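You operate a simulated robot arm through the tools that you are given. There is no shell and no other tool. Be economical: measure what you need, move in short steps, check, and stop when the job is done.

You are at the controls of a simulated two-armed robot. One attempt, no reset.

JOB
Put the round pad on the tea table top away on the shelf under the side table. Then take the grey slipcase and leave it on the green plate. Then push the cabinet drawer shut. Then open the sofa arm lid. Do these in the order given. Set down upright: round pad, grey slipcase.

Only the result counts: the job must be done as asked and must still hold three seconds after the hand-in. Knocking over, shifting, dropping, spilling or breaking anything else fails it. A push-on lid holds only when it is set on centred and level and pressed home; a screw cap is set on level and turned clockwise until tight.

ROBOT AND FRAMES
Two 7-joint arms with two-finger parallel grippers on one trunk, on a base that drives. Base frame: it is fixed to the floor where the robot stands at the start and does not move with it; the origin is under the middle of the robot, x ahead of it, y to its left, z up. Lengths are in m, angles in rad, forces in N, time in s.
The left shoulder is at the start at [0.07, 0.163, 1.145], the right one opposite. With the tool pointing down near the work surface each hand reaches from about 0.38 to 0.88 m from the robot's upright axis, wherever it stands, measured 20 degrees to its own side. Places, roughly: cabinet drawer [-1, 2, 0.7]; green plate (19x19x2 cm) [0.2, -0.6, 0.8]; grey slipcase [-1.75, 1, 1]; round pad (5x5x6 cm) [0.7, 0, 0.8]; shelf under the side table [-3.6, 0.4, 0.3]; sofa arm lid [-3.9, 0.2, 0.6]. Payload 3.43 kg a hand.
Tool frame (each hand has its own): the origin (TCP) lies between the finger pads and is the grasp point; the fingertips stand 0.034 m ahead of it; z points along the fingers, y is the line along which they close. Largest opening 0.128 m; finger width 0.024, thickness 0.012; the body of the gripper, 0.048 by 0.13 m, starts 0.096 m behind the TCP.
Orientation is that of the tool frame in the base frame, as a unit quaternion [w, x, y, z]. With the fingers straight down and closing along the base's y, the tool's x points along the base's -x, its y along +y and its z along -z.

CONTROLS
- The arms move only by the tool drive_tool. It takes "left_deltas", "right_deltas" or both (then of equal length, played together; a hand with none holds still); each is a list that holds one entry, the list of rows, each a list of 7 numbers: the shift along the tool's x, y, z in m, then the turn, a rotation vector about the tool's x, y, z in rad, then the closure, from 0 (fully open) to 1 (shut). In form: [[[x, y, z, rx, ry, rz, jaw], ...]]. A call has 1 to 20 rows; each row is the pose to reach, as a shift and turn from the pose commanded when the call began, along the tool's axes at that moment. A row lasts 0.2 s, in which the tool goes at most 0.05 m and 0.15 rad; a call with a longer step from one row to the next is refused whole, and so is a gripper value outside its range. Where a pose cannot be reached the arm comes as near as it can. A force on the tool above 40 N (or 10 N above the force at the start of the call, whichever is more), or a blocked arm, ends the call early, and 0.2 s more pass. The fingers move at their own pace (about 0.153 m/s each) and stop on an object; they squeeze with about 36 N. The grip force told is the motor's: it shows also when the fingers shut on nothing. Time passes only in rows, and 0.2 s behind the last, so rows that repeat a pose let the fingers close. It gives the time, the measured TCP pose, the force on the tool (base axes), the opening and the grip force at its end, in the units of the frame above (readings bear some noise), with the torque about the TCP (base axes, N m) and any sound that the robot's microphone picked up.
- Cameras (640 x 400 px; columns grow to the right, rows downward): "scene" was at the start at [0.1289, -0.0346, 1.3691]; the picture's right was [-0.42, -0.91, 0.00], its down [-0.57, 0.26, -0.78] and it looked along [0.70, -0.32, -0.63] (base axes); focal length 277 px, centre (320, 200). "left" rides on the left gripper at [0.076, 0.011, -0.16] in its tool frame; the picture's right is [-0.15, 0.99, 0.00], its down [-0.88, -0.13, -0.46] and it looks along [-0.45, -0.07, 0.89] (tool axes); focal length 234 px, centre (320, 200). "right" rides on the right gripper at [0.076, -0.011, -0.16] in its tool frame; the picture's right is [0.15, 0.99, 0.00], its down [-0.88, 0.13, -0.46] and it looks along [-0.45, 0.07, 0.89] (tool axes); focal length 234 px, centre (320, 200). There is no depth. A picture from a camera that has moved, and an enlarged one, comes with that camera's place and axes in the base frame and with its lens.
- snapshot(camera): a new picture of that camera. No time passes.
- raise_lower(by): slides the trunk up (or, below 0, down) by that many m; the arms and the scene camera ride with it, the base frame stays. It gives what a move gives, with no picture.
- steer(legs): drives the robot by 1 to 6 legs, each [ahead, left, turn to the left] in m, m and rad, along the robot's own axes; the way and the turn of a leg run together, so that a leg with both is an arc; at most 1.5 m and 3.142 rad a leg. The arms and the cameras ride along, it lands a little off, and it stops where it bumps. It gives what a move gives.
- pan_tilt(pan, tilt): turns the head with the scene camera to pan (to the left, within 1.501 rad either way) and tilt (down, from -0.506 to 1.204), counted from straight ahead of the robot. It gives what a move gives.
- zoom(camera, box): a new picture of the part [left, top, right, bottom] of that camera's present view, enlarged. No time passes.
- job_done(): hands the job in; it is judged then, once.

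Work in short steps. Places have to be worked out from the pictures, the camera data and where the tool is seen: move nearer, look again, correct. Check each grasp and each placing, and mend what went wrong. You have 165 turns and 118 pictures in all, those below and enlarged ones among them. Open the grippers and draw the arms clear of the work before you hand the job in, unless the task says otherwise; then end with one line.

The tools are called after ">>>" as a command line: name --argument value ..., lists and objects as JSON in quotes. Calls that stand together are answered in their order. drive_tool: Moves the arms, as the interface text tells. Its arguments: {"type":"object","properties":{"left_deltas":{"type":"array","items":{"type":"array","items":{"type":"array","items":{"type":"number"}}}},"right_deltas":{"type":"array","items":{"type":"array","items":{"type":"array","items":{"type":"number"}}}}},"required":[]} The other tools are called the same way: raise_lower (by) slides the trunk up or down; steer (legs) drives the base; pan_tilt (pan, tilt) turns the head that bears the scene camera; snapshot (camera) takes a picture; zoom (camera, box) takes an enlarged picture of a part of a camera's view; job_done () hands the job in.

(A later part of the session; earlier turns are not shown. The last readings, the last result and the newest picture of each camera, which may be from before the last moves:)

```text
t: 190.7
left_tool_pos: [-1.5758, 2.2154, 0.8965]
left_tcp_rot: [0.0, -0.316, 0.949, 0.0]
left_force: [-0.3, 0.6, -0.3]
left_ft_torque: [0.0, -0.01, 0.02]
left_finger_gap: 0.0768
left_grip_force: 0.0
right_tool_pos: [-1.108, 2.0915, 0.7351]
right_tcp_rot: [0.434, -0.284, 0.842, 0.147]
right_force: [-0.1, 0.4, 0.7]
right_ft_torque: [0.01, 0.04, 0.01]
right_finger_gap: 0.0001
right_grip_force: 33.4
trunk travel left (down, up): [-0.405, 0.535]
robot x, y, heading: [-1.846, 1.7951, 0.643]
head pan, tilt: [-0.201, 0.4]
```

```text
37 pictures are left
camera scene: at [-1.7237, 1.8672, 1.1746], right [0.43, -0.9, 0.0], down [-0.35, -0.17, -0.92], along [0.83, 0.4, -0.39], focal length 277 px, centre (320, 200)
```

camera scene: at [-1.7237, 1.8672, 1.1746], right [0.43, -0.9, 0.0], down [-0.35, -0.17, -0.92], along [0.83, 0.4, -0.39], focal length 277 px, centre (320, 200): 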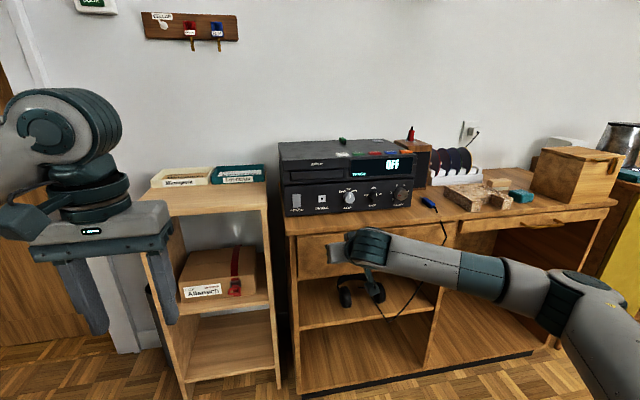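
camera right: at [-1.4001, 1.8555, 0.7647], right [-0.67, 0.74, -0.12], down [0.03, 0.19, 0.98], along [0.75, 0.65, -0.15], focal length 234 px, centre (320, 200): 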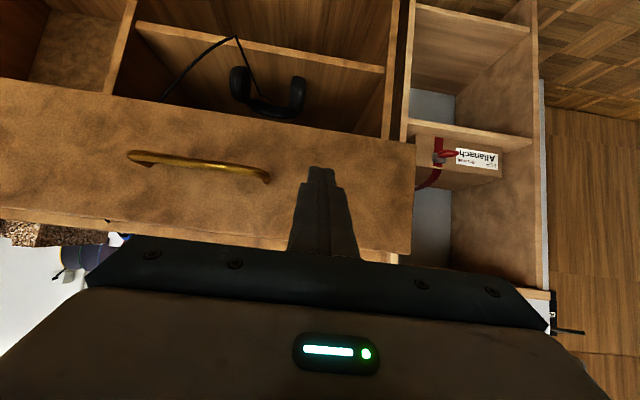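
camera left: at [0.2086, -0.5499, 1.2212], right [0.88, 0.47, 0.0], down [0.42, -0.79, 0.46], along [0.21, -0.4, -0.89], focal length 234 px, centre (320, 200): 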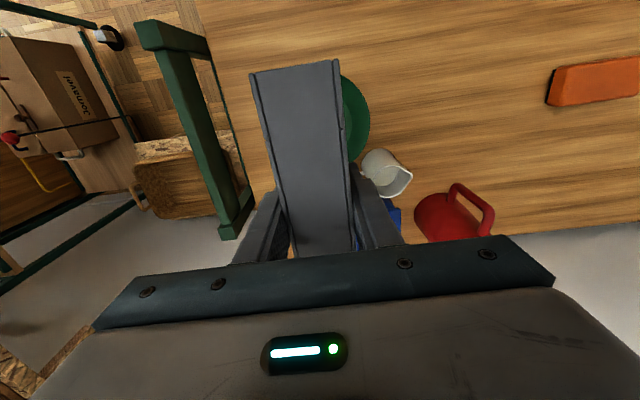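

Drawer is nearly in. Push further until the force rises.

>>> drive_tool --right_deltas '[[[-0.0086, 0, 0.0123, 0, 0, 0, 1], [-0.0172, 0, 0.0246, 0, 0, 0, 1], [-0.0258, 0, 0.0369, 0, 0, 0, 1], [-0.0344, 0, 0.0491, 0, 0, 0, 1]]]'

>>> snapshot --camera "right"

>>> zoom --camera "scene" --box '[270, 170, 470, 300]'

```text
t: 191.1
left_tool_pos: [-1.5767, 2.2121, 0.8962]
left_tcp_rot: [0.0, -0.315, 0.949, 0.0]
left_force: [-0.6, 0.6, -0.2]
left_ft_torque: [-0.01, 0.02, -0.04]
left_finger_gap: 0.0767
left_grip_force: 0.1
right_tool_pos: [-1.1068, 2.092, 0.7342]
right_tcp_rot: [0.432, -0.285, 0.843, 0.146]
right_force: [-15.8, -13.2, 7.4]
right_ft_torque: [0.02, -0.08, -0.08]
right_finger_gap: 0.0
right_grip_force: 33.4
trunk travel left (down, up): [-0.405, 0.535]
robot x, y, heading: [-1.8499, 1.795, 0.64]
head pan, tilt: [-0.201, 0.4]
stopped in row 1 (right hand): the force on the tool passed its limit (the readings are from after the stop); the commanded pose is now the measured one
```

```text
36 pictures are left
camera right: at [-1.2395, 1.9763, 0.7656], right [-0.67, 0.73, -0.12], down [0.04, 0.19, 0.98], along [0.74, 0.65, -0.15], focal length 234 px, centre (320, 200)
```

right: 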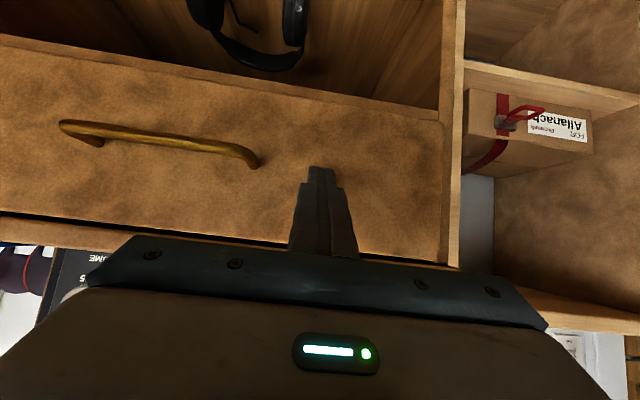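

```text
3.08 times, centred on (370, 235) of scene
camera zoom: at [-1.7263, 1.8649, 1.1751], right [0.43, -0.9, 0.0], down [-0.35, -0.17, -0.92], along [0.83, 0.39, -0.39], focal length 852 px, centre (166, 92)
```

zoom: 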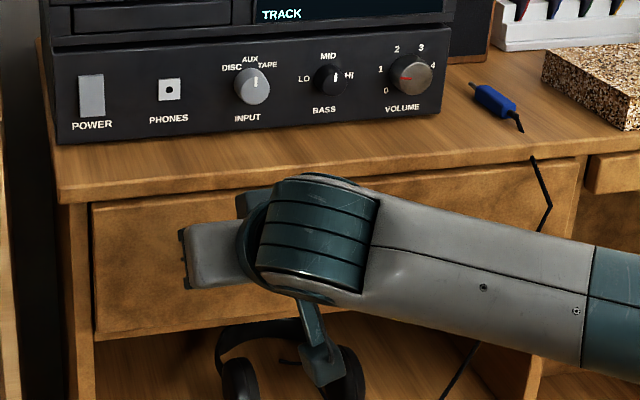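

The drawer hit its stop. Withdraw the hand and check that it is flush.

>>> drive_tool --right_deltas '[[[0.0172, 0, -0.0246, 0, 0, 0, 1], [0.0344, 0, -0.0491, 0, 0, 0, 1], [0.0517, 0, -0.0737, 0, 0, 0, 1], [0.0689, 0, -0.0983, 0, 0, 0, 1], [0.0861, 0, -0.1229, 0, 0, 0, 1]]]'

>>> steer --legs '[[-0.35, 0.05, 0]]'

>>> raise_lower --by 0.4

>>> zoom --camera "scene" --box '[240, 180, 540, 360]'

```text
t: 192.3
left_tool_pos: [-1.5747, 2.2134, 0.8956]
left_tcp_rot: [0.001, -0.315, 0.949, 0.0]
left_force: [-0.4, 0.7, 0.7]
left_ft_torque: [-0.01, 0.03, -0.02]
left_finger_gap: 0.0768
left_grip_force: 0.1
right_tool_pos: [-1.2244, 2.0001, 0.7341]
right_tcp_rot: [0.431, -0.285, 0.844, 0.145]
right_force: [0.0, -0.4, 0.1]
right_ft_torque: [0.01, 0.01, 0.02]
right_finger_gap: 0.0
right_grip_force: 32.5
trunk travel left (down, up): [-0.405, 0.535]
robot x, y, heading: [-1.8485, 1.795, 0.642]
head pan, tilt: [-0.201, 0.4]
```

```text
t: 194.6
left_tool_pos: [-1.888, 2.0431, 0.8967]
left_tcp_rot: [0.0, -0.313, 0.95, 0.0]
left_force: [-0.9, -0.2, -0.1]
left_ft_torque: [-0.02, -0.01, -0.02]
left_finger_gap: 0.0767
left_grip_force: 0.0
right_tool_pos: [-1.5379, 1.8277, 0.7344]
right_tcp_rot: [0.432, -0.283, 0.844, 0.144]
right_force: [0.0, -0.5, 0.1]
right_ft_torque: [0.03, 0.01, 0.02]
right_finger_gap: 0.0
right_grip_force: 32.9
trunk travel left (down, up): [-0.405, 0.535]
robot x, y, heading: [-2.1638, 1.6261, 0.648]
head pan, tilt: [-0.201, 0.4]
```

```text
t: 198.4
left_tool_pos: [-1.8882, 2.0427, 1.2951]
left_tcp_rot: [-0.001, -0.313, 0.95, 0.0]
left_force: [-0.1, -0.5, -0.8]
left_ft_torque: [-0.01, 0.01, 0.01]
left_finger_gap: 0.0769
left_grip_force: 0.1
right_tool_pos: [-1.5378, 1.828, 1.1328]
right_tcp_rot: [0.431, -0.284, 0.844, 0.145]
right_force: [0.3, 0.2, -0.8]
right_ft_torque: [-0.02, -0.02, -0.03]
right_finger_gap: 0.0
right_grip_force: 33.2
trunk travel left (down, up): [-0.805, 0.135]
robot x, y, heading: [-2.1636, 1.6255, 0.64]
head pan, tilt: [-0.201, 0.4]
```

```text
2.13 times, centred on (390, 270) of scene
camera zoom: at [-2.0384, 1.696, 1.5746], right [0.42, -0.91, 0.0], down [-0.35, -0.17, -0.92], along [0.83, 0.39, -0.39], focal length 591 px, centre (171, 51)
```

zoom: 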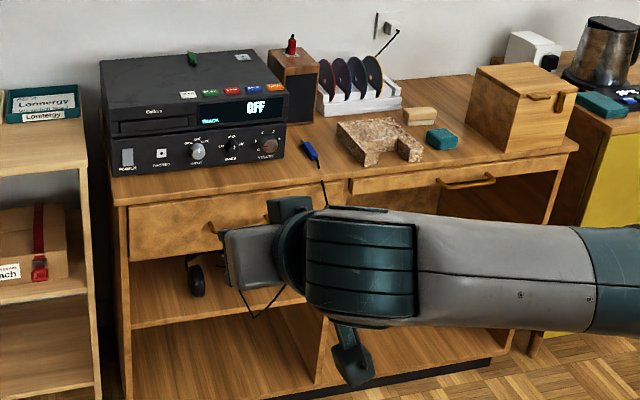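

Drawer is flush. Check that the bookcase items were not disturbed during my retreat.

>>> pan_tilt --pan -1.2 --tilt 0.8

>>> snapshot --camera "scene"

```text
t: 199.7
left_tool_pos: [-1.8876, 2.0423, 1.2968]
left_tcp_rot: [0.0, -0.313, 0.95, 0.0]
left_force: [-0.1, 0.1, 0.6]
left_ft_torque: [-0.01, 0.01, -0.02]
left_finger_gap: 0.0767
left_grip_force: 0.1
right_tool_pos: [-1.5377, 1.8273, 1.1343]
right_tcp_rot: [0.431, -0.283, 0.844, 0.144]
right_force: [0.8, 0.7, 0.8]
right_ft_torque: [-0.01, 0.0, -0.03]
right_finger_gap: 0.0
right_grip_force: 33.4
trunk travel left (down, up): [-0.805, 0.135]
robot x, y, heading: [-2.1644, 1.6208, 0.64]
head pan, tilt: [-1.201, 0.799]
```

```text
33 pictures are left
camera scene: at [-2.054, 1.6137, 1.5396], right [-0.53, -0.85, 0.0], down [-0.61, 0.38, -0.7], along [0.59, -0.37, -0.72], focal length 277 px, centre (320, 200)
```

scene: 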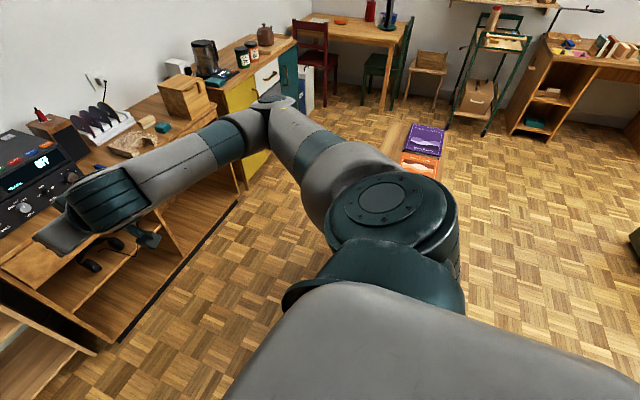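

The shoulder hides the black case; back off 0.75 m along the lane I came and look.

>>> steer --legs '[[-0.75, 0, 0]]'

>>> pan_tilt --pan -0.5 --tilt 0.6

>>> snapshot --camera "scene"

```text
t: 203.8
left_tool_pos: [-2.4923, 1.5922, 1.2954]
left_tcp_rot: [0.0, -0.309, 0.951, 0.001]
left_force: [0.0, 0.0, 0.2]
left_ft_torque: [0.0, -0.02, 0.0]
left_finger_gap: 0.0767
left_grip_force: 0.0
right_tool_pos: [-2.1427, 1.3745, 1.1324]
right_tcp_rot: [0.431, -0.28, 0.845, 0.143]
right_force: [0.0, 0.4, -0.4]
right_ft_torque: [0.01, -0.01, 0.02]
right_finger_gap: 0.0002
right_grip_force: 33.3
trunk travel left (down, up): [-0.805, 0.135]
robot x, y, heading: [-2.7728, 1.1763, 0.629]
head pan, tilt: [-1.201, 0.799]
```

```text
t: 204.8
left_tool_pos: [-2.4919, 1.5934, 1.2949]
left_tcp_rot: [0.001, -0.31, 0.951, 0.0]
left_force: [0.1, 0.0, 0.2]
left_ft_torque: [0.0, -0.01, 0.0]
left_finger_gap: 0.0766
left_grip_force: 0.1
right_tool_pos: [-2.1443, 1.3759, 1.1342]
right_tcp_rot: [0.431, -0.28, 0.846, 0.143]
right_force: [-0.2, -0.7, -0.5]
right_ft_torque: [-0.04, 0.01, 0.0]
right_finger_gap: 0.0001
right_grip_force: 33.2
trunk travel left (down, up): [-0.805, 0.135]
robot x, y, heading: [-2.7709, 1.1788, 0.63]
head pan, tilt: [-0.499, 0.6]
```

```text
32 pictures are left
camera scene: at [-2.6426, 1.2203, 1.5564], right [0.13, -0.99, 0.0], down [-0.56, -0.07, -0.82], along [0.82, 0.11, -0.57], focal length 277 px, centre (320, 200)
```

scene: 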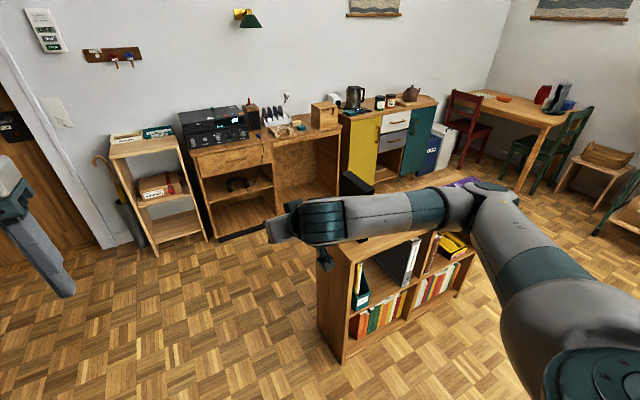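

Black case still upright, drawer flush, slipcase on plate. Now to the sofa: back, strafe right, turn round.

>>> steer --legs '[[-0.2, 0, 0], [0, -0.96, 0], [0, 0, -3.12]]'

>>> pan_tilt --pan 0.0 --tilt 0.5

>>> snapshot --camera "scene"

```text
t: 218.6
left_tool_pos: [-2.6257, -0.1443, 1.2961]
left_tcp_rot: [0.0, 0.95, 0.311, 0.0]
left_force: [0.4, -0.1, 0.2]
left_ft_torque: [-0.01, 0.01, -0.01]
left_finger_gap: 0.0771
left_grip_force: 0.0
right_tool_pos: [-2.9753, 0.0719, 1.1339]
right_tcp_rot: [0.145, 0.844, 0.282, -0.432]
right_force: [-0.1, -0.4, 0.0]
right_ft_torque: [0.01, -0.02, 0.01]
right_finger_gap: 0.0001
right_grip_force: 33.3
trunk travel left (down, up): [-0.805, 0.135]
robot x, y, heading: [-2.3453, 0.2689, -2.511]
head pan, tilt: [-0.499, 0.6]
```

```text
t: 219.5
left_tool_pos: [-2.6248, -0.144, 1.2958]
left_tcp_rot: [0.0, 0.95, 0.312, -0.002]
left_force: [-0.3, 0.2, -0.1]
left_ft_torque: [-0.01, 0.0, 0.01]
left_finger_gap: 0.0769
left_grip_force: 0.0
right_tool_pos: [-2.9741, 0.0719, 1.1343]
right_tcp_rot: [0.143, 0.845, 0.281, -0.431]
right_force: [-0.8, -0.2, -0.2]
right_ft_torque: [-0.01, 0.02, 0.03]
right_finger_gap: 0.0
right_grip_force: 32.7
trunk travel left (down, up): [-0.805, 0.135]
robot x, y, heading: [-2.3434, 0.2738, -2.51]
head pan, tilt: [0.0, 0.499]
```

```text
31 pictures are left
camera scene: at [-2.4598, 0.1887, 1.5655], right [-0.59, 0.81, 0.0], down [0.39, 0.28, -0.88], along [-0.71, -0.52, -0.48], focal length 277 px, centre (320, 200)
```

scene: 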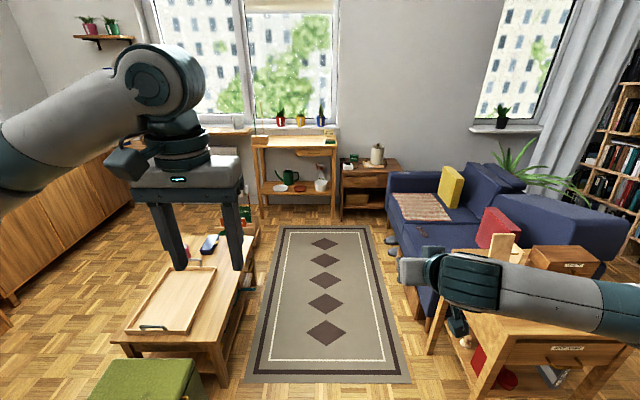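

Clear lane along the rug. Drive 1.4 m ahead, then turn right to face the sofa arm.

>>> steer --legs '[[1.4, 0, 0], [0, 0, -1.56]]'

>>> pan_tilt --pan 0.0 --tilt 0.7

>>> snapshot --camera "scene"

```text
t: 230.4
left_tool_pos: [-3.8722, -0.3003, 1.2962]
left_tcp_rot: [0.0, 0.892, -0.453, 0.0]
left_force: [0.7, 0.4, -0.2]
left_ft_torque: [0.01, -0.01, 0.02]
left_finger_gap: 0.0767
left_grip_force: 0.0
right_tool_pos: [-3.6558, 0.0472, 1.1336]
right_tcp_rot: [-0.204, 0.796, -0.4, -0.406]
right_force: [0.6, 1.0, -0.3]
right_ft_torque: [0.01, -0.03, 0.0]
right_finger_gap: 0.0001
right_grip_force: 32.9
trunk travel left (down, up): [-0.805, 0.135]
robot x, y, heading: [-3.4556, -0.5838, 2.201]
head pan, tilt: [0.0, 0.499]
```

```text
t: 231.1
left_tool_pos: [-3.8711, -0.3015, 1.2954]
left_tcp_rot: [-0.001, 0.891, -0.453, 0.0]
left_force: [-0.1, 0.4, -0.3]
left_ft_torque: [0.02, 0.01, -0.03]
left_finger_gap: 0.0768
left_grip_force: 0.0
right_tool_pos: [-3.6544, 0.0477, 1.1333]
right_tcp_rot: [-0.203, 0.796, -0.399, -0.407]
right_force: [-0.1, 0.3, -0.4]
right_ft_torque: [0.03, 0.0, -0.02]
right_finger_gap: 0.0
right_grip_force: 32.9
trunk travel left (down, up): [-0.805, 0.135]
robot x, y, heading: [-3.4576, -0.577, 2.201]
head pan, tilt: [0.0, 0.7]
```

```text
30 pictures are left
camera scene: at [-3.5353, -0.4695, 1.5478], right [0.81, 0.59, 0.0], down [0.38, -0.52, -0.77], along [-0.45, 0.62, -0.64], focal length 277 px, centre (320, 200)
```

scene: 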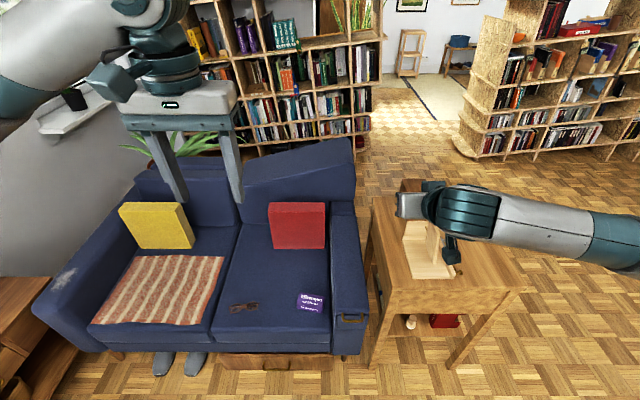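

Pad still on the shelf. Zoom on the sofa arm lid.

>>> zoom --camera "scene" --box '[290, 190, 430, 360]'

```text
2.35 times, centred on (360, 275) of scene
camera zoom: at [-3.5353, -0.4695, 1.5478], right [0.81, 0.59, 0.0], down [0.38, -0.52, -0.77], along [-0.45, 0.62, -0.64], focal length 652 px, centre (226, 24)
```

zoom: 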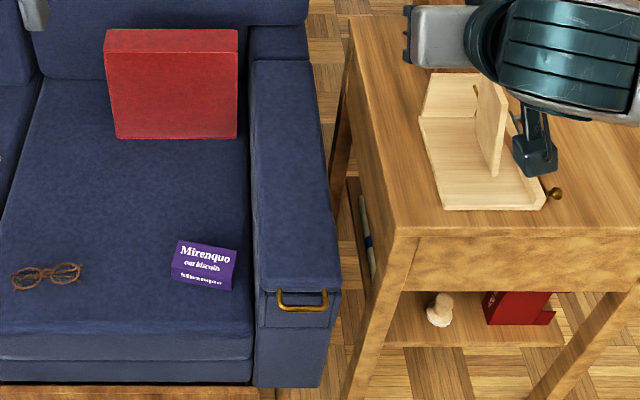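

Handle at ≈[-3.728,-0.004,0.58]; lid runs along e2 (2.25→2.73) with hinge at the rear. I strafe left 0.09 m, retract the closed right hand a bit, and lower in front of the arm.

>>> steer --legs '[[0, 0.09, 0]]'

>>> drive_tool --right_deltas '[[[0.0143, 0, -0.0205, 0, 0, 0, 1], [0.0287, 0, -0.041, 0, 0, 0, 1]]]'

>>> raise_lower --by -0.4

>>> snapshot --camera "scene"

```text
t: 232.2
left_tool_pos: [-3.9415, -0.3522, 1.2962]
left_tcp_rot: [0.0, 0.891, -0.455, -0.001]
left_force: [0.5, -0.1, 0.9]
left_ft_torque: [-0.01, 0.05, 0.0]
left_finger_gap: 0.0768
left_grip_force: 0.1
right_tool_pos: [-3.7235, -0.0029, 1.1346]
right_tcp_rot: [-0.205, 0.794, -0.402, -0.406]
right_force: [-0.3, 0.0, 0.5]
right_ft_torque: [-0.03, 0.02, -0.03]
right_finger_gap: 0.0002
right_grip_force: 33.3
trunk travel left (down, up): [-0.805, 0.135]
robot x, y, heading: [-3.5296, -0.636, 2.198]
head pan, tilt: [0.0, 0.7]
```

```text
t: 232.8
left_tool_pos: [-3.9412, -0.3526, 1.2965]
left_tcp_rot: [0.0, 0.89, -0.455, -0.001]
left_force: [0.6, 0.6, 0.5]
left_ft_torque: [-0.01, 0.0, 0.01]
left_finger_gap: 0.0768
left_grip_force: 0.0
right_tool_pos: [-3.6917, -0.0461, 1.136]
right_tcp_rot: [-0.206, 0.795, -0.401, -0.406]
right_force: [0.0, -0.5, -0.3]
right_ft_torque: [-0.01, 0.01, 0.0]
right_finger_gap: 0.0001
right_grip_force: 32.9
trunk travel left (down, up): [-0.805, 0.135]
robot x, y, heading: [-3.528, -0.6303, 2.204]
head pan, tilt: [0.0, 0.7]
```

```text
t: 236.7
left_tool_pos: [-3.9419, -0.3529, 0.896]
left_tcp_rot: [-0.001, 0.891, -0.454, -0.001]
left_force: [0.5, 0.2, 0.6]
left_ft_torque: [-0.01, 0.0, 0.03]
left_finger_gap: 0.0767
left_grip_force: 0.0
right_tool_pos: [-3.6927, -0.0454, 0.7359]
right_tcp_rot: [-0.205, 0.795, -0.401, -0.406]
right_force: [1.0, 0.2, -0.2]
right_ft_torque: [0.01, 0.0, 0.02]
right_finger_gap: 0.0
right_grip_force: 33.1
trunk travel left (down, up): [-0.405, 0.535]
robot x, y, heading: [-3.5333, -0.6323, 2.203]
head pan, tilt: [0.0, 0.7]
```

```text
28 pictures are left
camera scene: at [-3.6072, -0.5222, 1.1478], right [0.81, 0.59, 0.0], down [0.38, -0.52, -0.76], along [-0.45, 0.62, -0.64], focal length 277 px, centre (320, 200)
```

scene: 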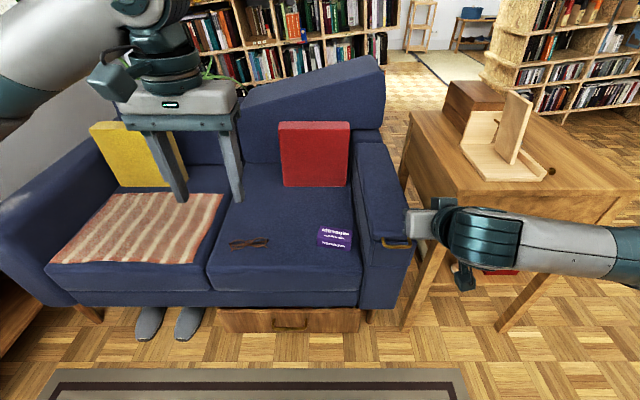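

Handle re-confirmed at [-3.73,0.0,0.58]. Lower 0.17 m more so the tips are just below the bar, then look.

>>> raise_lower --by -0.17

>>> zoom --camera "scene" --box '[340, 130, 500, 280]'

>>> snapshot --camera "right"

```text
t: 238.6
left_tool_pos: [-3.9426, -0.3518, 0.7265]
left_tcp_rot: [0.0, 0.891, -0.455, -0.001]
left_force: [-0.9, -0.2, 0.2]
left_ft_torque: [-0.01, -0.02, -0.02]
left_finger_gap: 0.0768
left_grip_force: 0.1
right_tool_pos: [-3.692, -0.0449, 0.5658]
right_tcp_rot: [-0.205, 0.795, -0.401, -0.406]
right_force: [-0.1, -0.2, -0.3]
right_ft_torque: [0.03, -0.03, 0.01]
right_finger_gap: 0.0
right_grip_force: 33.1
trunk travel left (down, up): [-0.235, 0.705]
robot x, y, heading: [-3.5295, -0.6321, 2.201]
head pan, tilt: [0.0, 0.7]
```

```text
2.67 times, centred on (420, 205) of scene
camera zoom: at [-3.6071, -0.5223, 0.9779], right [0.81, 0.59, 0.0], down [0.38, -0.52, -0.76], along [-0.45, 0.62, -0.64], focal length 739 px, centre (53, 187)
```

zoom: 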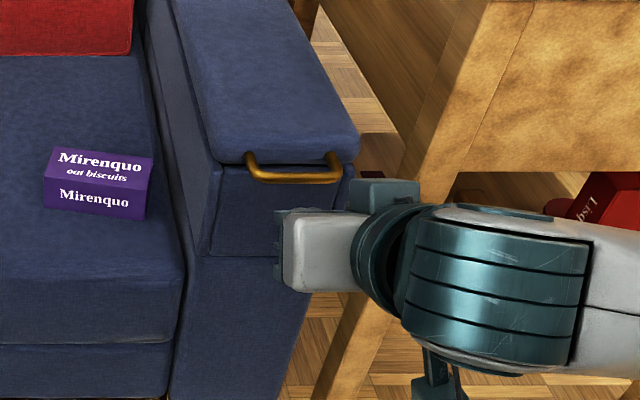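

```text
26 pictures are left
camera right: at [-3.581, -0.1797, 0.5977], right [-0.74, -0.66, -0.12], down [-0.19, 0.04, 0.98], along [-0.64, 0.75, -0.16], focal length 234 px, centre (320, 200)
```

right: 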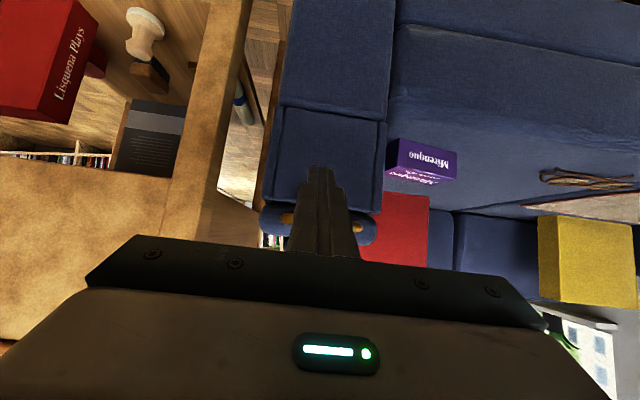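

Fingers are centred under the handle. Move in 3.6 cm (slightly down), then lift a little.

>>> drive_tool --right_deltas '[[[0.0066, 0, 0.0046, 0, 0, 0, 1], [-0.004, 0, 0.019, 0, 0, 0, 1], [-0.0141, 0, 0.034, 0, 0, 0, 1], [-0.0141, 0, 0.034, 0, 0, 0, 1]]]'

>>> zoom --camera "scene" --box '[340, 150, 460, 250]'

```text
t: 239.6
left_tool_pos: [-3.9406, -0.3534, 0.7278]
left_tcp_rot: [-0.001, 0.891, -0.454, -0.001]
left_force: [-1.0, 0.4, -0.5]
left_ft_torque: [0.0, 0.0, 0.0]
left_finger_gap: 0.0765
left_grip_force: 0.0
right_tool_pos: [-3.7126, -0.0186, 0.5552]
right_tcp_rot: [-0.205, 0.796, -0.4, -0.406]
right_force: [18.9, -24.4, 4.2]
right_ft_torque: [-0.26, 0.0, -0.01]
right_finger_gap: 0.0
right_grip_force: 32.6
trunk travel left (down, up): [-0.235, 0.705]
robot x, y, heading: [-3.5262, -0.6344, 2.197]
head pan, tilt: [0.0, 0.7]
```

```text
4.00 times, centred on (400, 200) of scene
camera zoom: at [-3.6055, -0.5242, 0.9781], right [0.81, 0.59, 0.0], down [0.38, -0.52, -0.77], along [-0.45, 0.62, -0.64], focal length 1108 px, centre (0, 200)
```

zoom: 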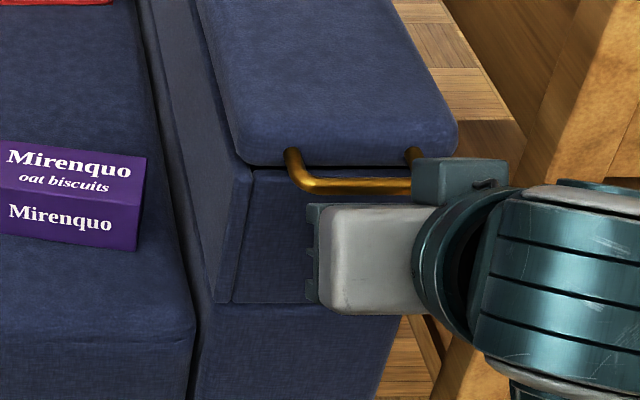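

Tip touches the front face (31 N horizontally). Ease back 4 mm and lift 2.5 cm, checking for vertical load.

>>> drive_tool --right_deltas '[[[0.0023, 0, -0.0033, 0, 0, 0, 1], [-0.006, 0, -0.009, 0, 0, 0, 1], [-0.0182, 0, -0.0176, 0, 0, 0, 1], [-0.0182, 0, -0.0176, 0, 0, 0, 1]]]'

>>> zoom --camera "scene" --box '[340, 130, 480, 250]'

```text
t: 240.6
left_tool_pos: [-3.9424, -0.3516, 0.7258]
left_tcp_rot: [-0.001, 0.891, -0.455, -0.001]
left_force: [0.1, 0.0, -0.4]
left_ft_torque: [-0.01, 0.0, -0.01]
left_finger_gap: 0.077
left_grip_force: 0.1
right_tool_pos: [-3.7128, -0.0176, 0.5825]
right_tcp_rot: [-0.205, 0.795, -0.401, -0.407]
right_force: [2.1, -5.9, -2.5]
right_ft_torque: [0.08, 0.01, 0.06]
right_finger_gap: 0.0001
right_grip_force: 33.1
trunk travel left (down, up): [-0.235, 0.705]
robot x, y, heading: [-3.5284, -0.6316, 2.202]
head pan, tilt: [0.0, 0.7]
```

```text
3.33 times, centred on (410, 190) of scene
camera zoom: at [-3.6072, -0.5222, 0.9778], right [0.81, 0.59, 0.0], down [0.38, -0.52, -0.76], along [-0.45, 0.62, -0.64], focal length 924 px, centre (20, 233)
```

zoom: 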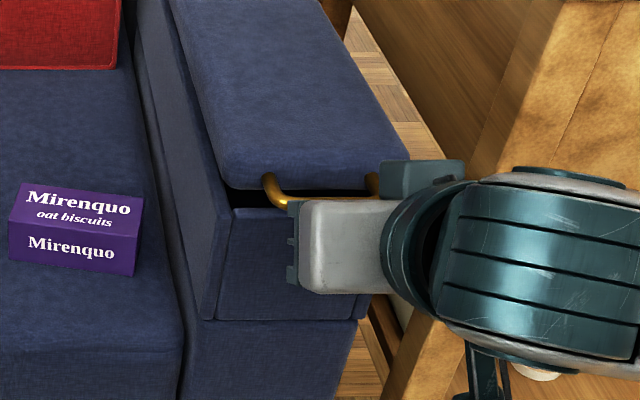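

The lid is rising (dark gap visible). Follow its arc up to about 30°.

>>> drive_tool --right_deltas '[[[-0.0307, 0, -0.0172, 0, 0, 0, 1], [-0.0613, 0, -0.0345, 0, 0, 0, 1], [-0.102, 0, -0.0496, 0, 0, 0, 1], [-0.1433, 0, -0.0638, 0, 0, 0, 1], [-0.1865, 0, -0.0721, 0, 0, 0, 1], [-0.2293, 0, -0.0788, 0, 0, 0, 1]]]'

>>> snapshot --camera "scene"

```text
t: 241.3
left_tool_pos: [-3.9406, -0.3517, 0.7255]
left_tcp_rot: [0.001, 0.89, -0.455, -0.001]
left_force: [-0.8, 0.1, 0.5]
left_ft_torque: [-0.02, 0.04, 0.01]
left_finger_gap: 0.0769
left_grip_force: 0.0
right_tool_pos: [-3.7158, -0.0111, 0.6688]
right_tcp_rot: [-0.205, 0.796, -0.4, -0.405]
right_force: [8.9, -12.1, -1.0]
right_ft_torque: [0.23, 0.13, 0.14]
right_finger_gap: 0.0
right_grip_force: 32.9
trunk travel left (down, up): [-0.235, 0.705]
robot x, y, heading: [-3.5329, -0.6314, 2.199]
head pan, tilt: [0.0, 0.7]
stopped in row 3 (right hand): the force on the tool passed its limit (the readings are from after the stop); the commanded pose is now the measured one
```

```text
23 pictures are left
camera scene: at [-3.6056, -0.523, 0.9779], right [0.81, 0.59, 0.0], down [0.38, -0.52, -0.77], along [-0.45, 0.62, -0.64], focal length 277 px, centre (320, 200)
```

scene: 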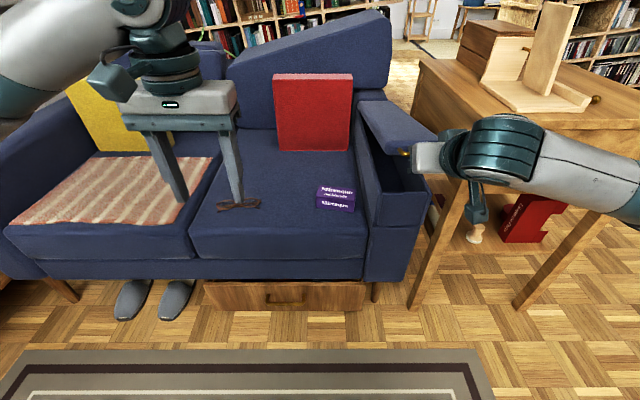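

>>> zoom --camera "scene" --box '[340, 80, 500, 220]'

```text
2.86 times, centred on (420, 150) of scene
camera zoom: at [-3.6056, -0.523, 0.9779], right [0.81, 0.59, 0.0], down [0.38, -0.52, -0.77], along [-0.45, 0.62, -0.64], focal length 792 px, centre (34, 343)
```

zoom: 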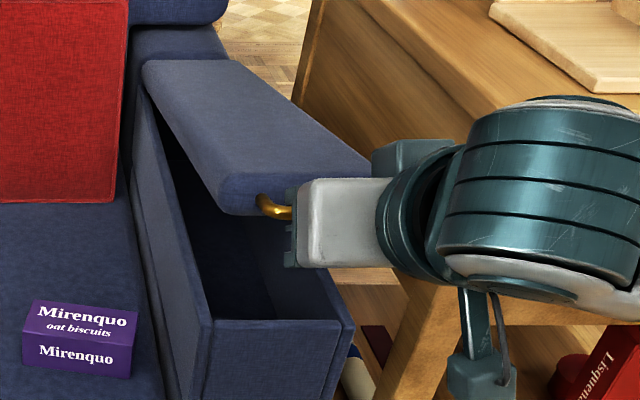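

Lid is ~13° open; my path pressed inward slightly. Ease back 4 mm and continue along a corrected arc (hinge e2≈2.69).

>>> drive_tool --right_deltas '[[[0.0023, 0, -0.0033, 0, 0, 0, 1], [-0.0269, 0, -0.0139, 0, 0, 0, 1], [-0.0511, 0, -0.0194, 0, 0, 0, 1], [-0.0771, 0, -0.026, 0, 0, 0, 1], [-0.1053, 0, -0.031, 0, 0, 0, 1], [-0.1329, 0, -0.0334, 0, 0, 0, 1], [-0.1607, 0, -0.0356, 0, 0, 0, 1]]]'

>>> zoom --camera "scene" --box '[320, 30, 520, 220]'

```text
t: 242.9
left_tool_pos: [-3.9421, -0.3531, 0.725]
left_tcp_rot: [0.0, 0.89, -0.455, -0.001]
left_force: [-0.1, -0.3, -0.5]
left_ft_torque: [-0.01, 0.01, 0.0]
left_finger_gap: 0.0769
left_grip_force: 0.1
right_tool_pos: [-3.7583, 0.0446, 0.8183]
right_tcp_rot: [-0.205, 0.795, -0.401, -0.405]
right_force: [1.5, -4.4, -1.8]
right_ft_torque: [0.01, 0.0, -0.01]
right_finger_gap: 0.0002
right_grip_force: 33.3
trunk travel left (down, up): [-0.235, 0.705]
robot x, y, heading: [-3.5306, -0.6331, 2.197]
head pan, tilt: [0.0, 0.7]
```

```text
2.11 times, centred on (420, 125) of scene
camera zoom: at [-3.6065, -0.5226, 0.9778], right [0.81, 0.59, 0.0], down [0.38, -0.52, -0.77], along [-0.45, 0.62, -0.64], focal length 583 px, centre (110, 358)
```

zoom: 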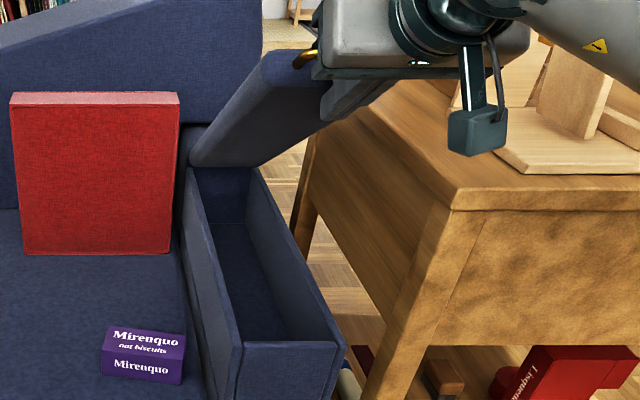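

Lid ~37° open and resting on the fingers. Continue the arc toward 62°.

>>> drive_tool --right_deltas '[[[-0.0277, 0, -0.0023, 0, 0, 0, 1], [-0.054, 0, -0.0049, 0, 0, 0, 1], [-0.0819, 0, 0.0, 0, 0, 0, 1], [-0.1098, 0, 0.005, 0, 0, 0, 1], [-0.1365, 0, 0.0118, 0, 0, 0, 1], [-0.163, 0, 0.0201, 0, 0, 0, 1], [-0.1891, 0, 0.0311, 0, 0, 0, 1], [-0.2144, 0, 0.0427, 0, 0, 0, 1]]]'

>>> pan_tilt --pan -0.1 --tilt 0.35

>>> snapshot --camera "scene"

```text
t: 244.7
left_tool_pos: [-3.9422, -0.3533, 0.7253]
left_tcp_rot: [0.0, 0.89, -0.455, 0.001]
left_force: [0.0, -0.3, 0.0]
left_ft_torque: [0.01, 0.02, 0.0]
left_finger_gap: 0.0769
left_grip_force: 0.1
right_tool_pos: [-3.8546, 0.174, 0.9699]
right_tcp_rot: [-0.205, 0.796, -0.4, -0.406]
right_force: [0.4, 0.8, -0.3]
right_ft_torque: [-0.01, -0.01, 0.03]
right_finger_gap: 0.0
right_grip_force: 32.4
trunk travel left (down, up): [-0.235, 0.705]
robot x, y, heading: [-3.5293, -0.634, 2.196]
head pan, tilt: [0.0, 0.7]
```

```text
t: 245.6
left_tool_pos: [-3.9429, -0.353, 0.7251]
left_tcp_rot: [0.0, 0.89, -0.456, 0.0]
left_force: [-0.6, -0.2, 0.2]
left_ft_torque: [-0.02, -0.02, 0.0]
left_finger_gap: 0.0766
left_grip_force: 0.1
right_tool_pos: [-3.8526, 0.1741, 0.9708]
right_tcp_rot: [-0.205, 0.796, -0.401, -0.405]
right_force: [0.1, -0.8, 0.1]
right_ft_torque: [-0.02, 0.02, 0.01]
right_finger_gap: 0.0
right_grip_force: 32.7
trunk travel left (down, up): [-0.235, 0.705]
robot x, y, heading: [-3.5265, -0.6283, 2.2]
head pan, tilt: [-0.099, 0.351]
```

```text
20 pictures are left
camera scene: at [-3.6038, -0.5107, 1.0091], right [0.86, 0.5, 0.0], down [0.17, -0.3, -0.94], along [-0.47, 0.81, -0.34], focal length 277 px, centre (320, 200)
```

scene: 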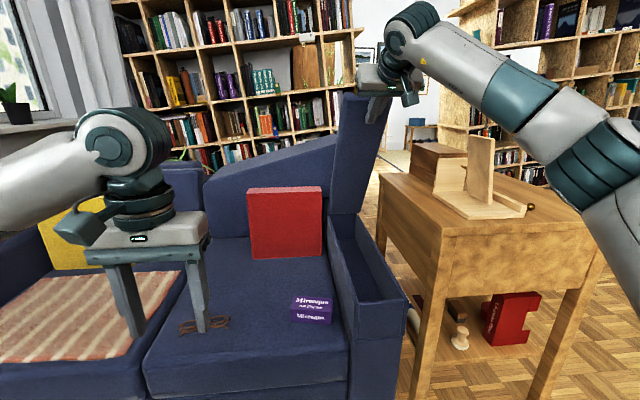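

The lid looks almost upright and the finger load is ~0. Push gently further back to reach its stop.

>>> drive_tool --right_deltas '[[[-0.0172, 0, 0.0246, 0, 0, 0, 1], [-0.0344, 0, 0.0491, 0, 0, 0, 1], [-0.046, 0, 0.0655, 0, 0, 0, 1]]]'

>>> zoom --camera "scene" --box '[300, 20, 460, 240]'

```text
t: 246.4
left_tool_pos: [-3.942, -0.3525, 0.7257]
left_tcp_rot: [-0.001, 0.89, -0.456, 0.001]
left_force: [0.0, -0.3, -0.3]
left_ft_torque: [-0.01, -0.01, -0.01]
left_finger_gap: 0.0767
left_grip_force: 0.1
right_tool_pos: [-3.9012, 0.2387, 0.9651]
right_tcp_rot: [-0.205, 0.796, -0.401, -0.405]
right_force: [-0.5, -0.1, -0.3]
right_ft_torque: [-0.01, -0.01, 0.03]
right_finger_gap: 0.0
right_grip_force: 33.2
trunk travel left (down, up): [-0.235, 0.705]
robot x, y, heading: [-3.5307, -0.6337, 2.197]
head pan, tilt: [-0.099, 0.351]
```

```text
1.82 times, centred on (380, 130) of scene
camera zoom: at [-3.6041, -0.5106, 1.009], right [0.86, 0.5, 0.0], down [0.17, -0.3, -0.94], along [-0.47, 0.81, -0.34], focal length 504 px, centre (211, 327)
```

zoom: 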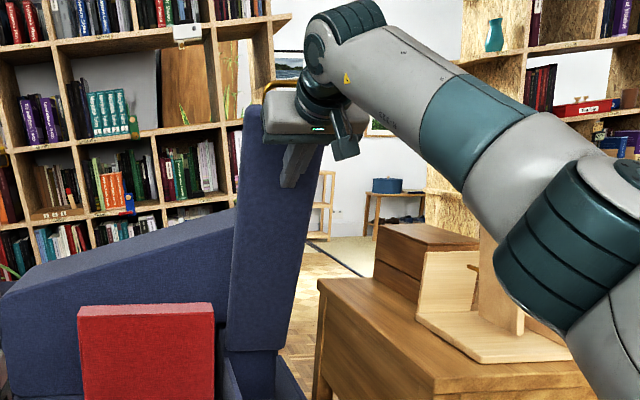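

The lid stands by itself at roughly 80–90°. Push a bit further to seat it at its stop.

>>> drive_tool --right_deltas '[[[-0.0143, 0, 0.0205, 0, 0, 0, 1], [-0.0287, 0, 0.041, 0, 0, 0, 1], [-0.043, 0, 0.0614, 0, 0, 0, 1], [-0.0574, 0, 0.0819, 0, 0, 0, 1]]]'

>>> snapshot --camera "right"

>>> zoom --camera "scene" --box '[300, 20, 460, 240]'

```text
t: 247.4
left_tool_pos: [-3.9417, -0.3523, 0.7263]
left_tcp_rot: [0.001, 0.89, -0.455, -0.002]
left_force: [-0.4, -0.3, 0.0]
left_ft_torque: [-0.01, 0.03, 0.03]
left_finger_gap: 0.0768
left_grip_force: 0.0
right_tool_pos: [-3.9133, 0.2577, 0.9575]
right_tcp_rot: [-0.206, 0.795, -0.401, -0.405]
right_force: [0.3, 0.1, -0.3]
right_ft_torque: [-0.02, 0.02, -0.05]
right_finger_gap: 0.0
right_grip_force: 32.9
right hand out of reach, approached as far as the arm can: row 1, 2, 3, 4
trunk travel left (down, up): [-0.235, 0.705]
robot x, y, heading: [-3.527, -0.6354, 2.195]
head pan, tilt: [-0.099, 0.351]
```

```text
18 pictures are left
camera right: at [-3.8022, 0.1238, 0.9901], right [-0.74, -0.66, -0.12], down [-0.19, 0.04, 0.98], along [-0.64, 0.75, -0.16], focal length 234 px, centre (320, 200)
```

right: 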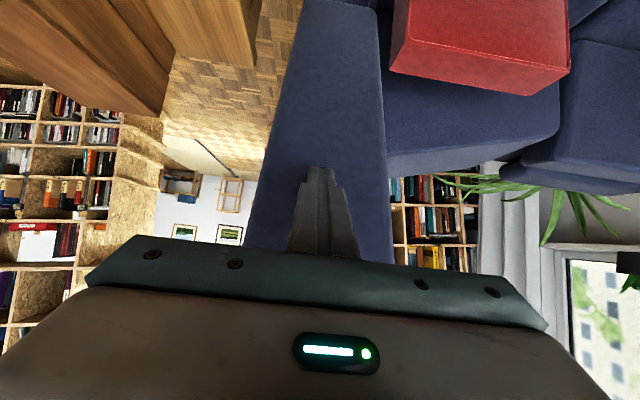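

```text
1.82 times, centred on (380, 130) of scene
camera zoom: at [-3.6033, -0.5105, 1.0092], right [0.86, 0.5, 0.0], down [0.17, -0.3, -0.94], along [-0.47, 0.81, -0.34], focal length 504 px, centre (211, 327)
```

zoom: 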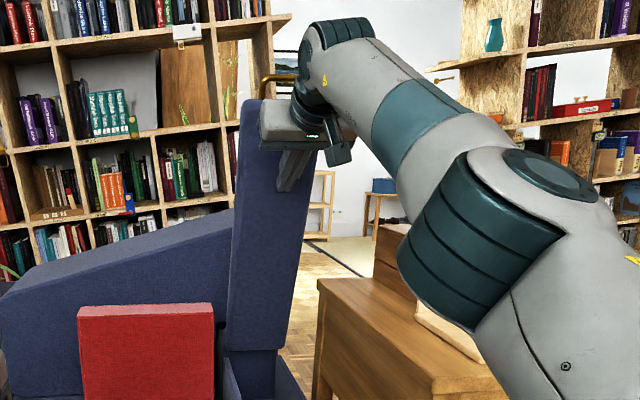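

The arm is at full reach without touching the lid. Retract the hand and look at the lid's angle.

>>> drive_tool --right_deltas '[[[0.0, 0, -0.04, 0, 0, 0, 1], [0.0, 0, -0.08, 0, 0, 0, 1], [0.0, 0, -0.12, 0, 0, 0, 1], [0.0, 0, -0.16, 0, 0, 0, 1], [0.01, 0, -0.2, 0, 0, 0, 1], [0.03, 0, -0.24, 0, 0, 0, 1], [0.05, 0, -0.28, 0, 0, 0, 1], [0.07, 0, -0.32, 0, 0, 0, 1]]]'

>>> snapshot --camera "scene"

```text
t: 249.2
left_tool_pos: [-3.9412, -0.353, 0.7258]
left_tcp_rot: [0.0, 0.89, -0.456, -0.001]
left_force: [-1.0, -0.4, -0.2]
left_ft_torque: [0.0, 0.01, -0.01]
left_finger_gap: 0.0768
left_grip_force: 0.1
right_tool_pos: [-3.7327, 0.0185, 1.0907]
right_tcp_rot: [-0.206, 0.795, -0.401, -0.406]
right_force: [0.1, 0.1, -0.4]
right_ft_torque: [-0.01, 0.03, 0.01]
right_finger_gap: 0.0
right_grip_force: 33.3
trunk travel left (down, up): [-0.235, 0.705]
robot x, y, heading: [-3.5299, -0.6318, 2.196]
head pan, tilt: [-0.099, 0.351]
```

```text
16 pictures are left
camera scene: at [-3.6033, -0.511, 1.0093], right [0.86, 0.5, 0.0], down [0.17, -0.3, -0.94], along [-0.47, 0.81, -0.34], focal length 277 px, centre (320, 200)
```

scene: 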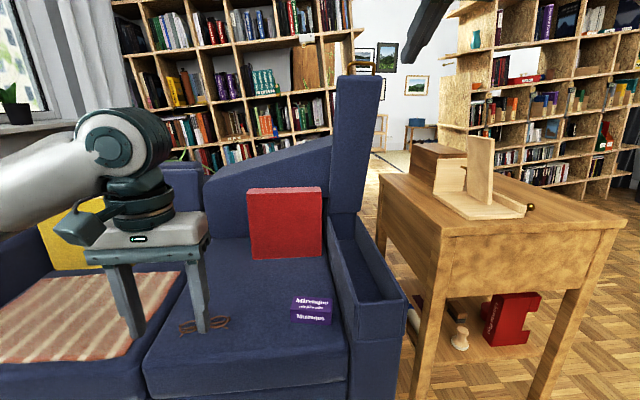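

>>> zoom --camera "scene" --box '[310, 50, 430, 320]'

```text
1.48 times, centred on (370, 185) of scene
camera zoom: at [-3.6033, -0.511, 1.0093], right [0.86, 0.5, 0.0], down [0.17, -0.3, -0.94], along [-0.47, 0.81, -0.34], focal length 410 px, centre (246, 222)
```

zoom: 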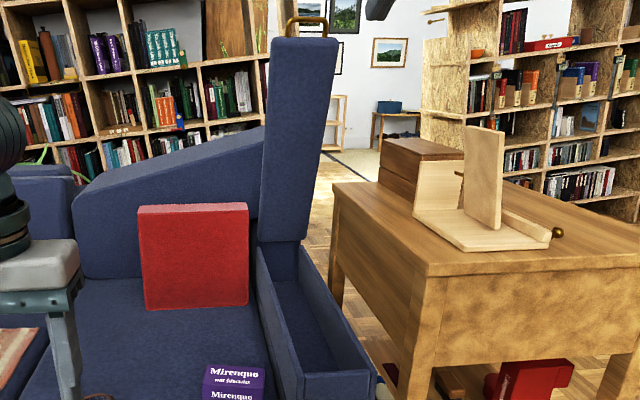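

The lid holds itself at about 72°. To seat it further, drive ahead 0.15 m and push its underside near the top.

>>> steer --legs '[[0.15, 0, 0]]'

>>> snapshot --camera "scene"

```text
t: 250.5
left_tool_pos: [-4.0326, -0.2326, 0.7261]
left_tcp_rot: [0.0, 0.891, -0.454, -0.001]
left_force: [-0.2, 0.7, -0.1]
left_ft_torque: [0.0, -0.04, 0.03]
left_finger_gap: 0.0769
left_grip_force: 0.0
right_tool_pos: [-3.8257, 0.1404, 1.0893]
right_tcp_rot: [-0.205, 0.796, -0.399, -0.405]
right_force: [-0.5, 1.2, -0.2]
right_ft_torque: [-0.01, 0.0, 0.01]
right_finger_gap: 0.0001
right_grip_force: 33.2
trunk travel left (down, up): [-0.235, 0.705]
robot x, y, heading: [-3.6173, -0.5108, 2.202]
head pan, tilt: [-0.099, 0.351]
```

```text
14 pictures are left
camera scene: at [-3.6932, -0.389, 1.009], right [0.86, 0.51, 0.0], down [0.18, -0.3, -0.94], along [-0.48, 0.81, -0.34], focal length 277 px, centre (320, 200)
```

scene: 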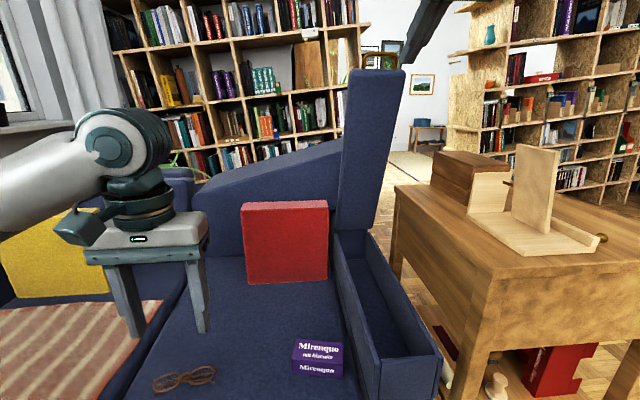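

Move to the lid's underside near the top and push about 5 cm.

>>> drive_tool --right_deltas '[[[-0.0113, 0, 0.0379, 0, 0, 0, 1], [-0.0226, 0, 0.0758, 0, 0, 0, 1], [-0.0339, 0, 0.1137, 0, 0, 0, 1], [-0.0452, 0, 0.1516, 0, 0, 0, 1], [-0.0567, 0, 0.168, 0, 0, 0, 1], [-0.0682, 0, 0.1844, 0, 0, 0, 1], [-0.0797, 0, 0.2008, 0, 0, 0, 1]]]'

>>> snapshot --camera "scene"

```text
t: 252.1
left_tool_pos: [-4.0308, -0.233, 0.7252]
left_tcp_rot: [0.0, 0.891, -0.453, -0.001]
left_force: [0.3, -0.2, -0.4]
left_ft_torque: [0.01, 0.0, 0.02]
left_finger_gap: 0.077
left_grip_force: 0.1
right_tool_pos: [-3.9487, 0.3093, 1.0345]
right_tcp_rot: [-0.204, 0.797, -0.398, -0.406]
right_force: [-0.8, 0.4, 1.1]
right_ft_torque: [0.01, 0.03, -0.02]
right_finger_gap: 0.0
right_grip_force: 33.0
trunk travel left (down, up): [-0.235, 0.705]
robot x, y, heading: [-3.6128, -0.5105, 2.197]
head pan, tilt: [-0.099, 0.351]
```

```text
13 pictures are left
camera scene: at [-3.6932, -0.3895, 1.009], right [0.86, 0.51, 0.0], down [0.17, -0.3, -0.94], along [-0.48, 0.81, -0.34], focal length 277 px, centre (320, 200)
```

scene: 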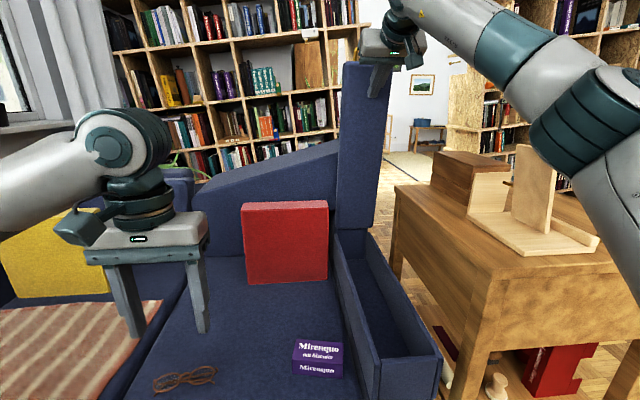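

The lid moved further (~80°+). Push another 7 cm.

>>> drive_tool --right_deltas '[[[-0.0115, 0, 0.0164, 0, 0, 0, 1], [-0.023, 0, 0.0328, 0, 0, 0, 1], [-0.0344, 0, 0.0491, 0, 0, 0, 1], [-0.0402, 0, 0.0573, 0, 0, 0, 1]]]'

>>> snapshot --camera "scene"

```text
t: 253.1
left_tool_pos: [-4.0323, -0.2335, 0.7257]
left_tcp_rot: [0.0, 0.891, -0.454, -0.001]
left_force: [-0.4, 0.9, -1.1]
left_ft_torque: [-0.02, -0.02, 0.0]
left_finger_gap: 0.0766
left_grip_force: 0.0
right_tool_pos: [-3.9792, 0.3442, 1.0271]
right_tcp_rot: [-0.204, 0.797, -0.398, -0.406]
right_force: [-0.6, 0.6, 1.0]
right_ft_torque: [0.0, -0.01, 0.02]
right_finger_gap: 0.0001
right_grip_force: 33.1
right hand out of reach, approached as far as the arm can: row 3, 4
trunk travel left (down, up): [-0.235, 0.705]
robot x, y, heading: [-3.6212, -0.509, 2.201]
head pan, tilt: [-0.099, 0.351]
```

```text
12 pictures are left
camera scene: at [-3.6926, -0.3897, 1.0092], right [0.86, 0.51, 0.0], down [0.17, -0.3, -0.94], along [-0.48, 0.81, -0.34], focal length 277 px, centre (320, 200)
```

scene: 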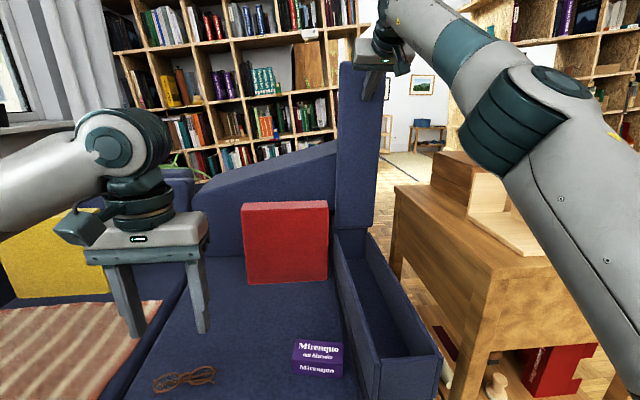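

Lid is now nearly vertical. One last small nudge by driving 0.06 m ahead so it leans past vertical.

>>> steer --legs '[[0.06, 0, 0]]'

>>> drive_tool --right_deltas '[[[0.01, 0, -0.03, 0, 0, 0, 1], [0.02, 0, -0.07, 0, 0, 0, 1], [0.02, 0, -0.11, 0, 0, 0, 1], [0.02, 0, -0.15, 0, 0, 0, 1], [0.02, 0, -0.19, 0, 0, 0, 1], [0.03, 0, -0.23, 0, 0, 0, 1], [0.05, 0, -0.27, 0, 0, 0, 1], [0.07, 0, -0.31, 0, 0, 0, 1]]]'

>>> snapshot --camera "scene"

```text
t: 254.1
left_tool_pos: [-4.0681, -0.1821, 0.724]
left_tcp_rot: [0.0, 0.891, -0.454, 0.0]
left_force: [0.1, 0.3, -0.5]
left_ft_torque: [-0.04, -0.02, 0.03]
left_finger_gap: 0.077
left_grip_force: 0.2
right_tool_pos: [-4.0173, 0.3942, 1.0256]
right_tcp_rot: [-0.204, 0.797, -0.399, -0.405]
right_force: [0.4, -0.7, -0.1]
right_ft_torque: [0.01, 0.0, 0.0]
right_finger_gap: 0.0001
right_grip_force: 32.9
trunk travel left (down, up): [-0.235, 0.705]
robot x, y, heading: [-3.6572, -0.464, 2.203]
head pan, tilt: [-0.099, 0.351]
```

```text
t: 255.9
left_tool_pos: [-4.0671, -0.1829, 0.7253]
left_tcp_rot: [-0.001, 0.892, -0.453, -0.001]
left_force: [-0.1, -0.3, 0.1]
left_ft_torque: [0.02, 0.02, 0.0]
left_finger_gap: 0.077
left_grip_force: 0.0
right_tool_pos: [-3.84, 0.1604, 1.1553]
right_tcp_rot: [-0.205, 0.796, -0.399, -0.407]
right_force: [0.3, 0.5, 0.1]
right_ft_torque: [0.03, -0.01, -0.02]
right_finger_gap: 0.0002
right_grip_force: 32.6
trunk travel left (down, up): [-0.235, 0.705]
robot x, y, heading: [-3.6507, -0.4578, 2.204]
head pan, tilt: [-0.099, 0.351]
```

```text
11 pictures are left
camera scene: at [-3.7287, -0.3404, 1.0093], right [0.86, 0.51, 0.0], down [0.17, -0.3, -0.94], along [-0.48, 0.81, -0.34], focal length 277 px, centre (320, 200)
```

scene: 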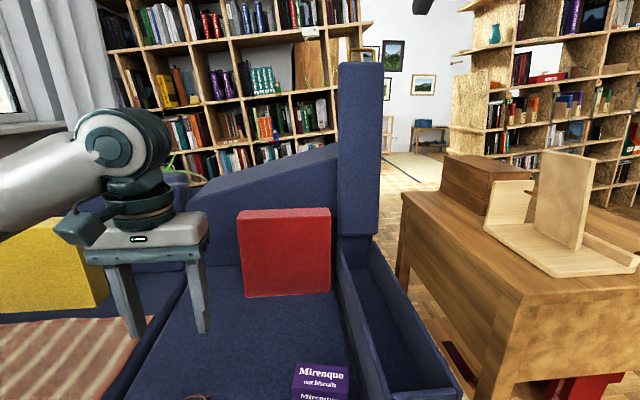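

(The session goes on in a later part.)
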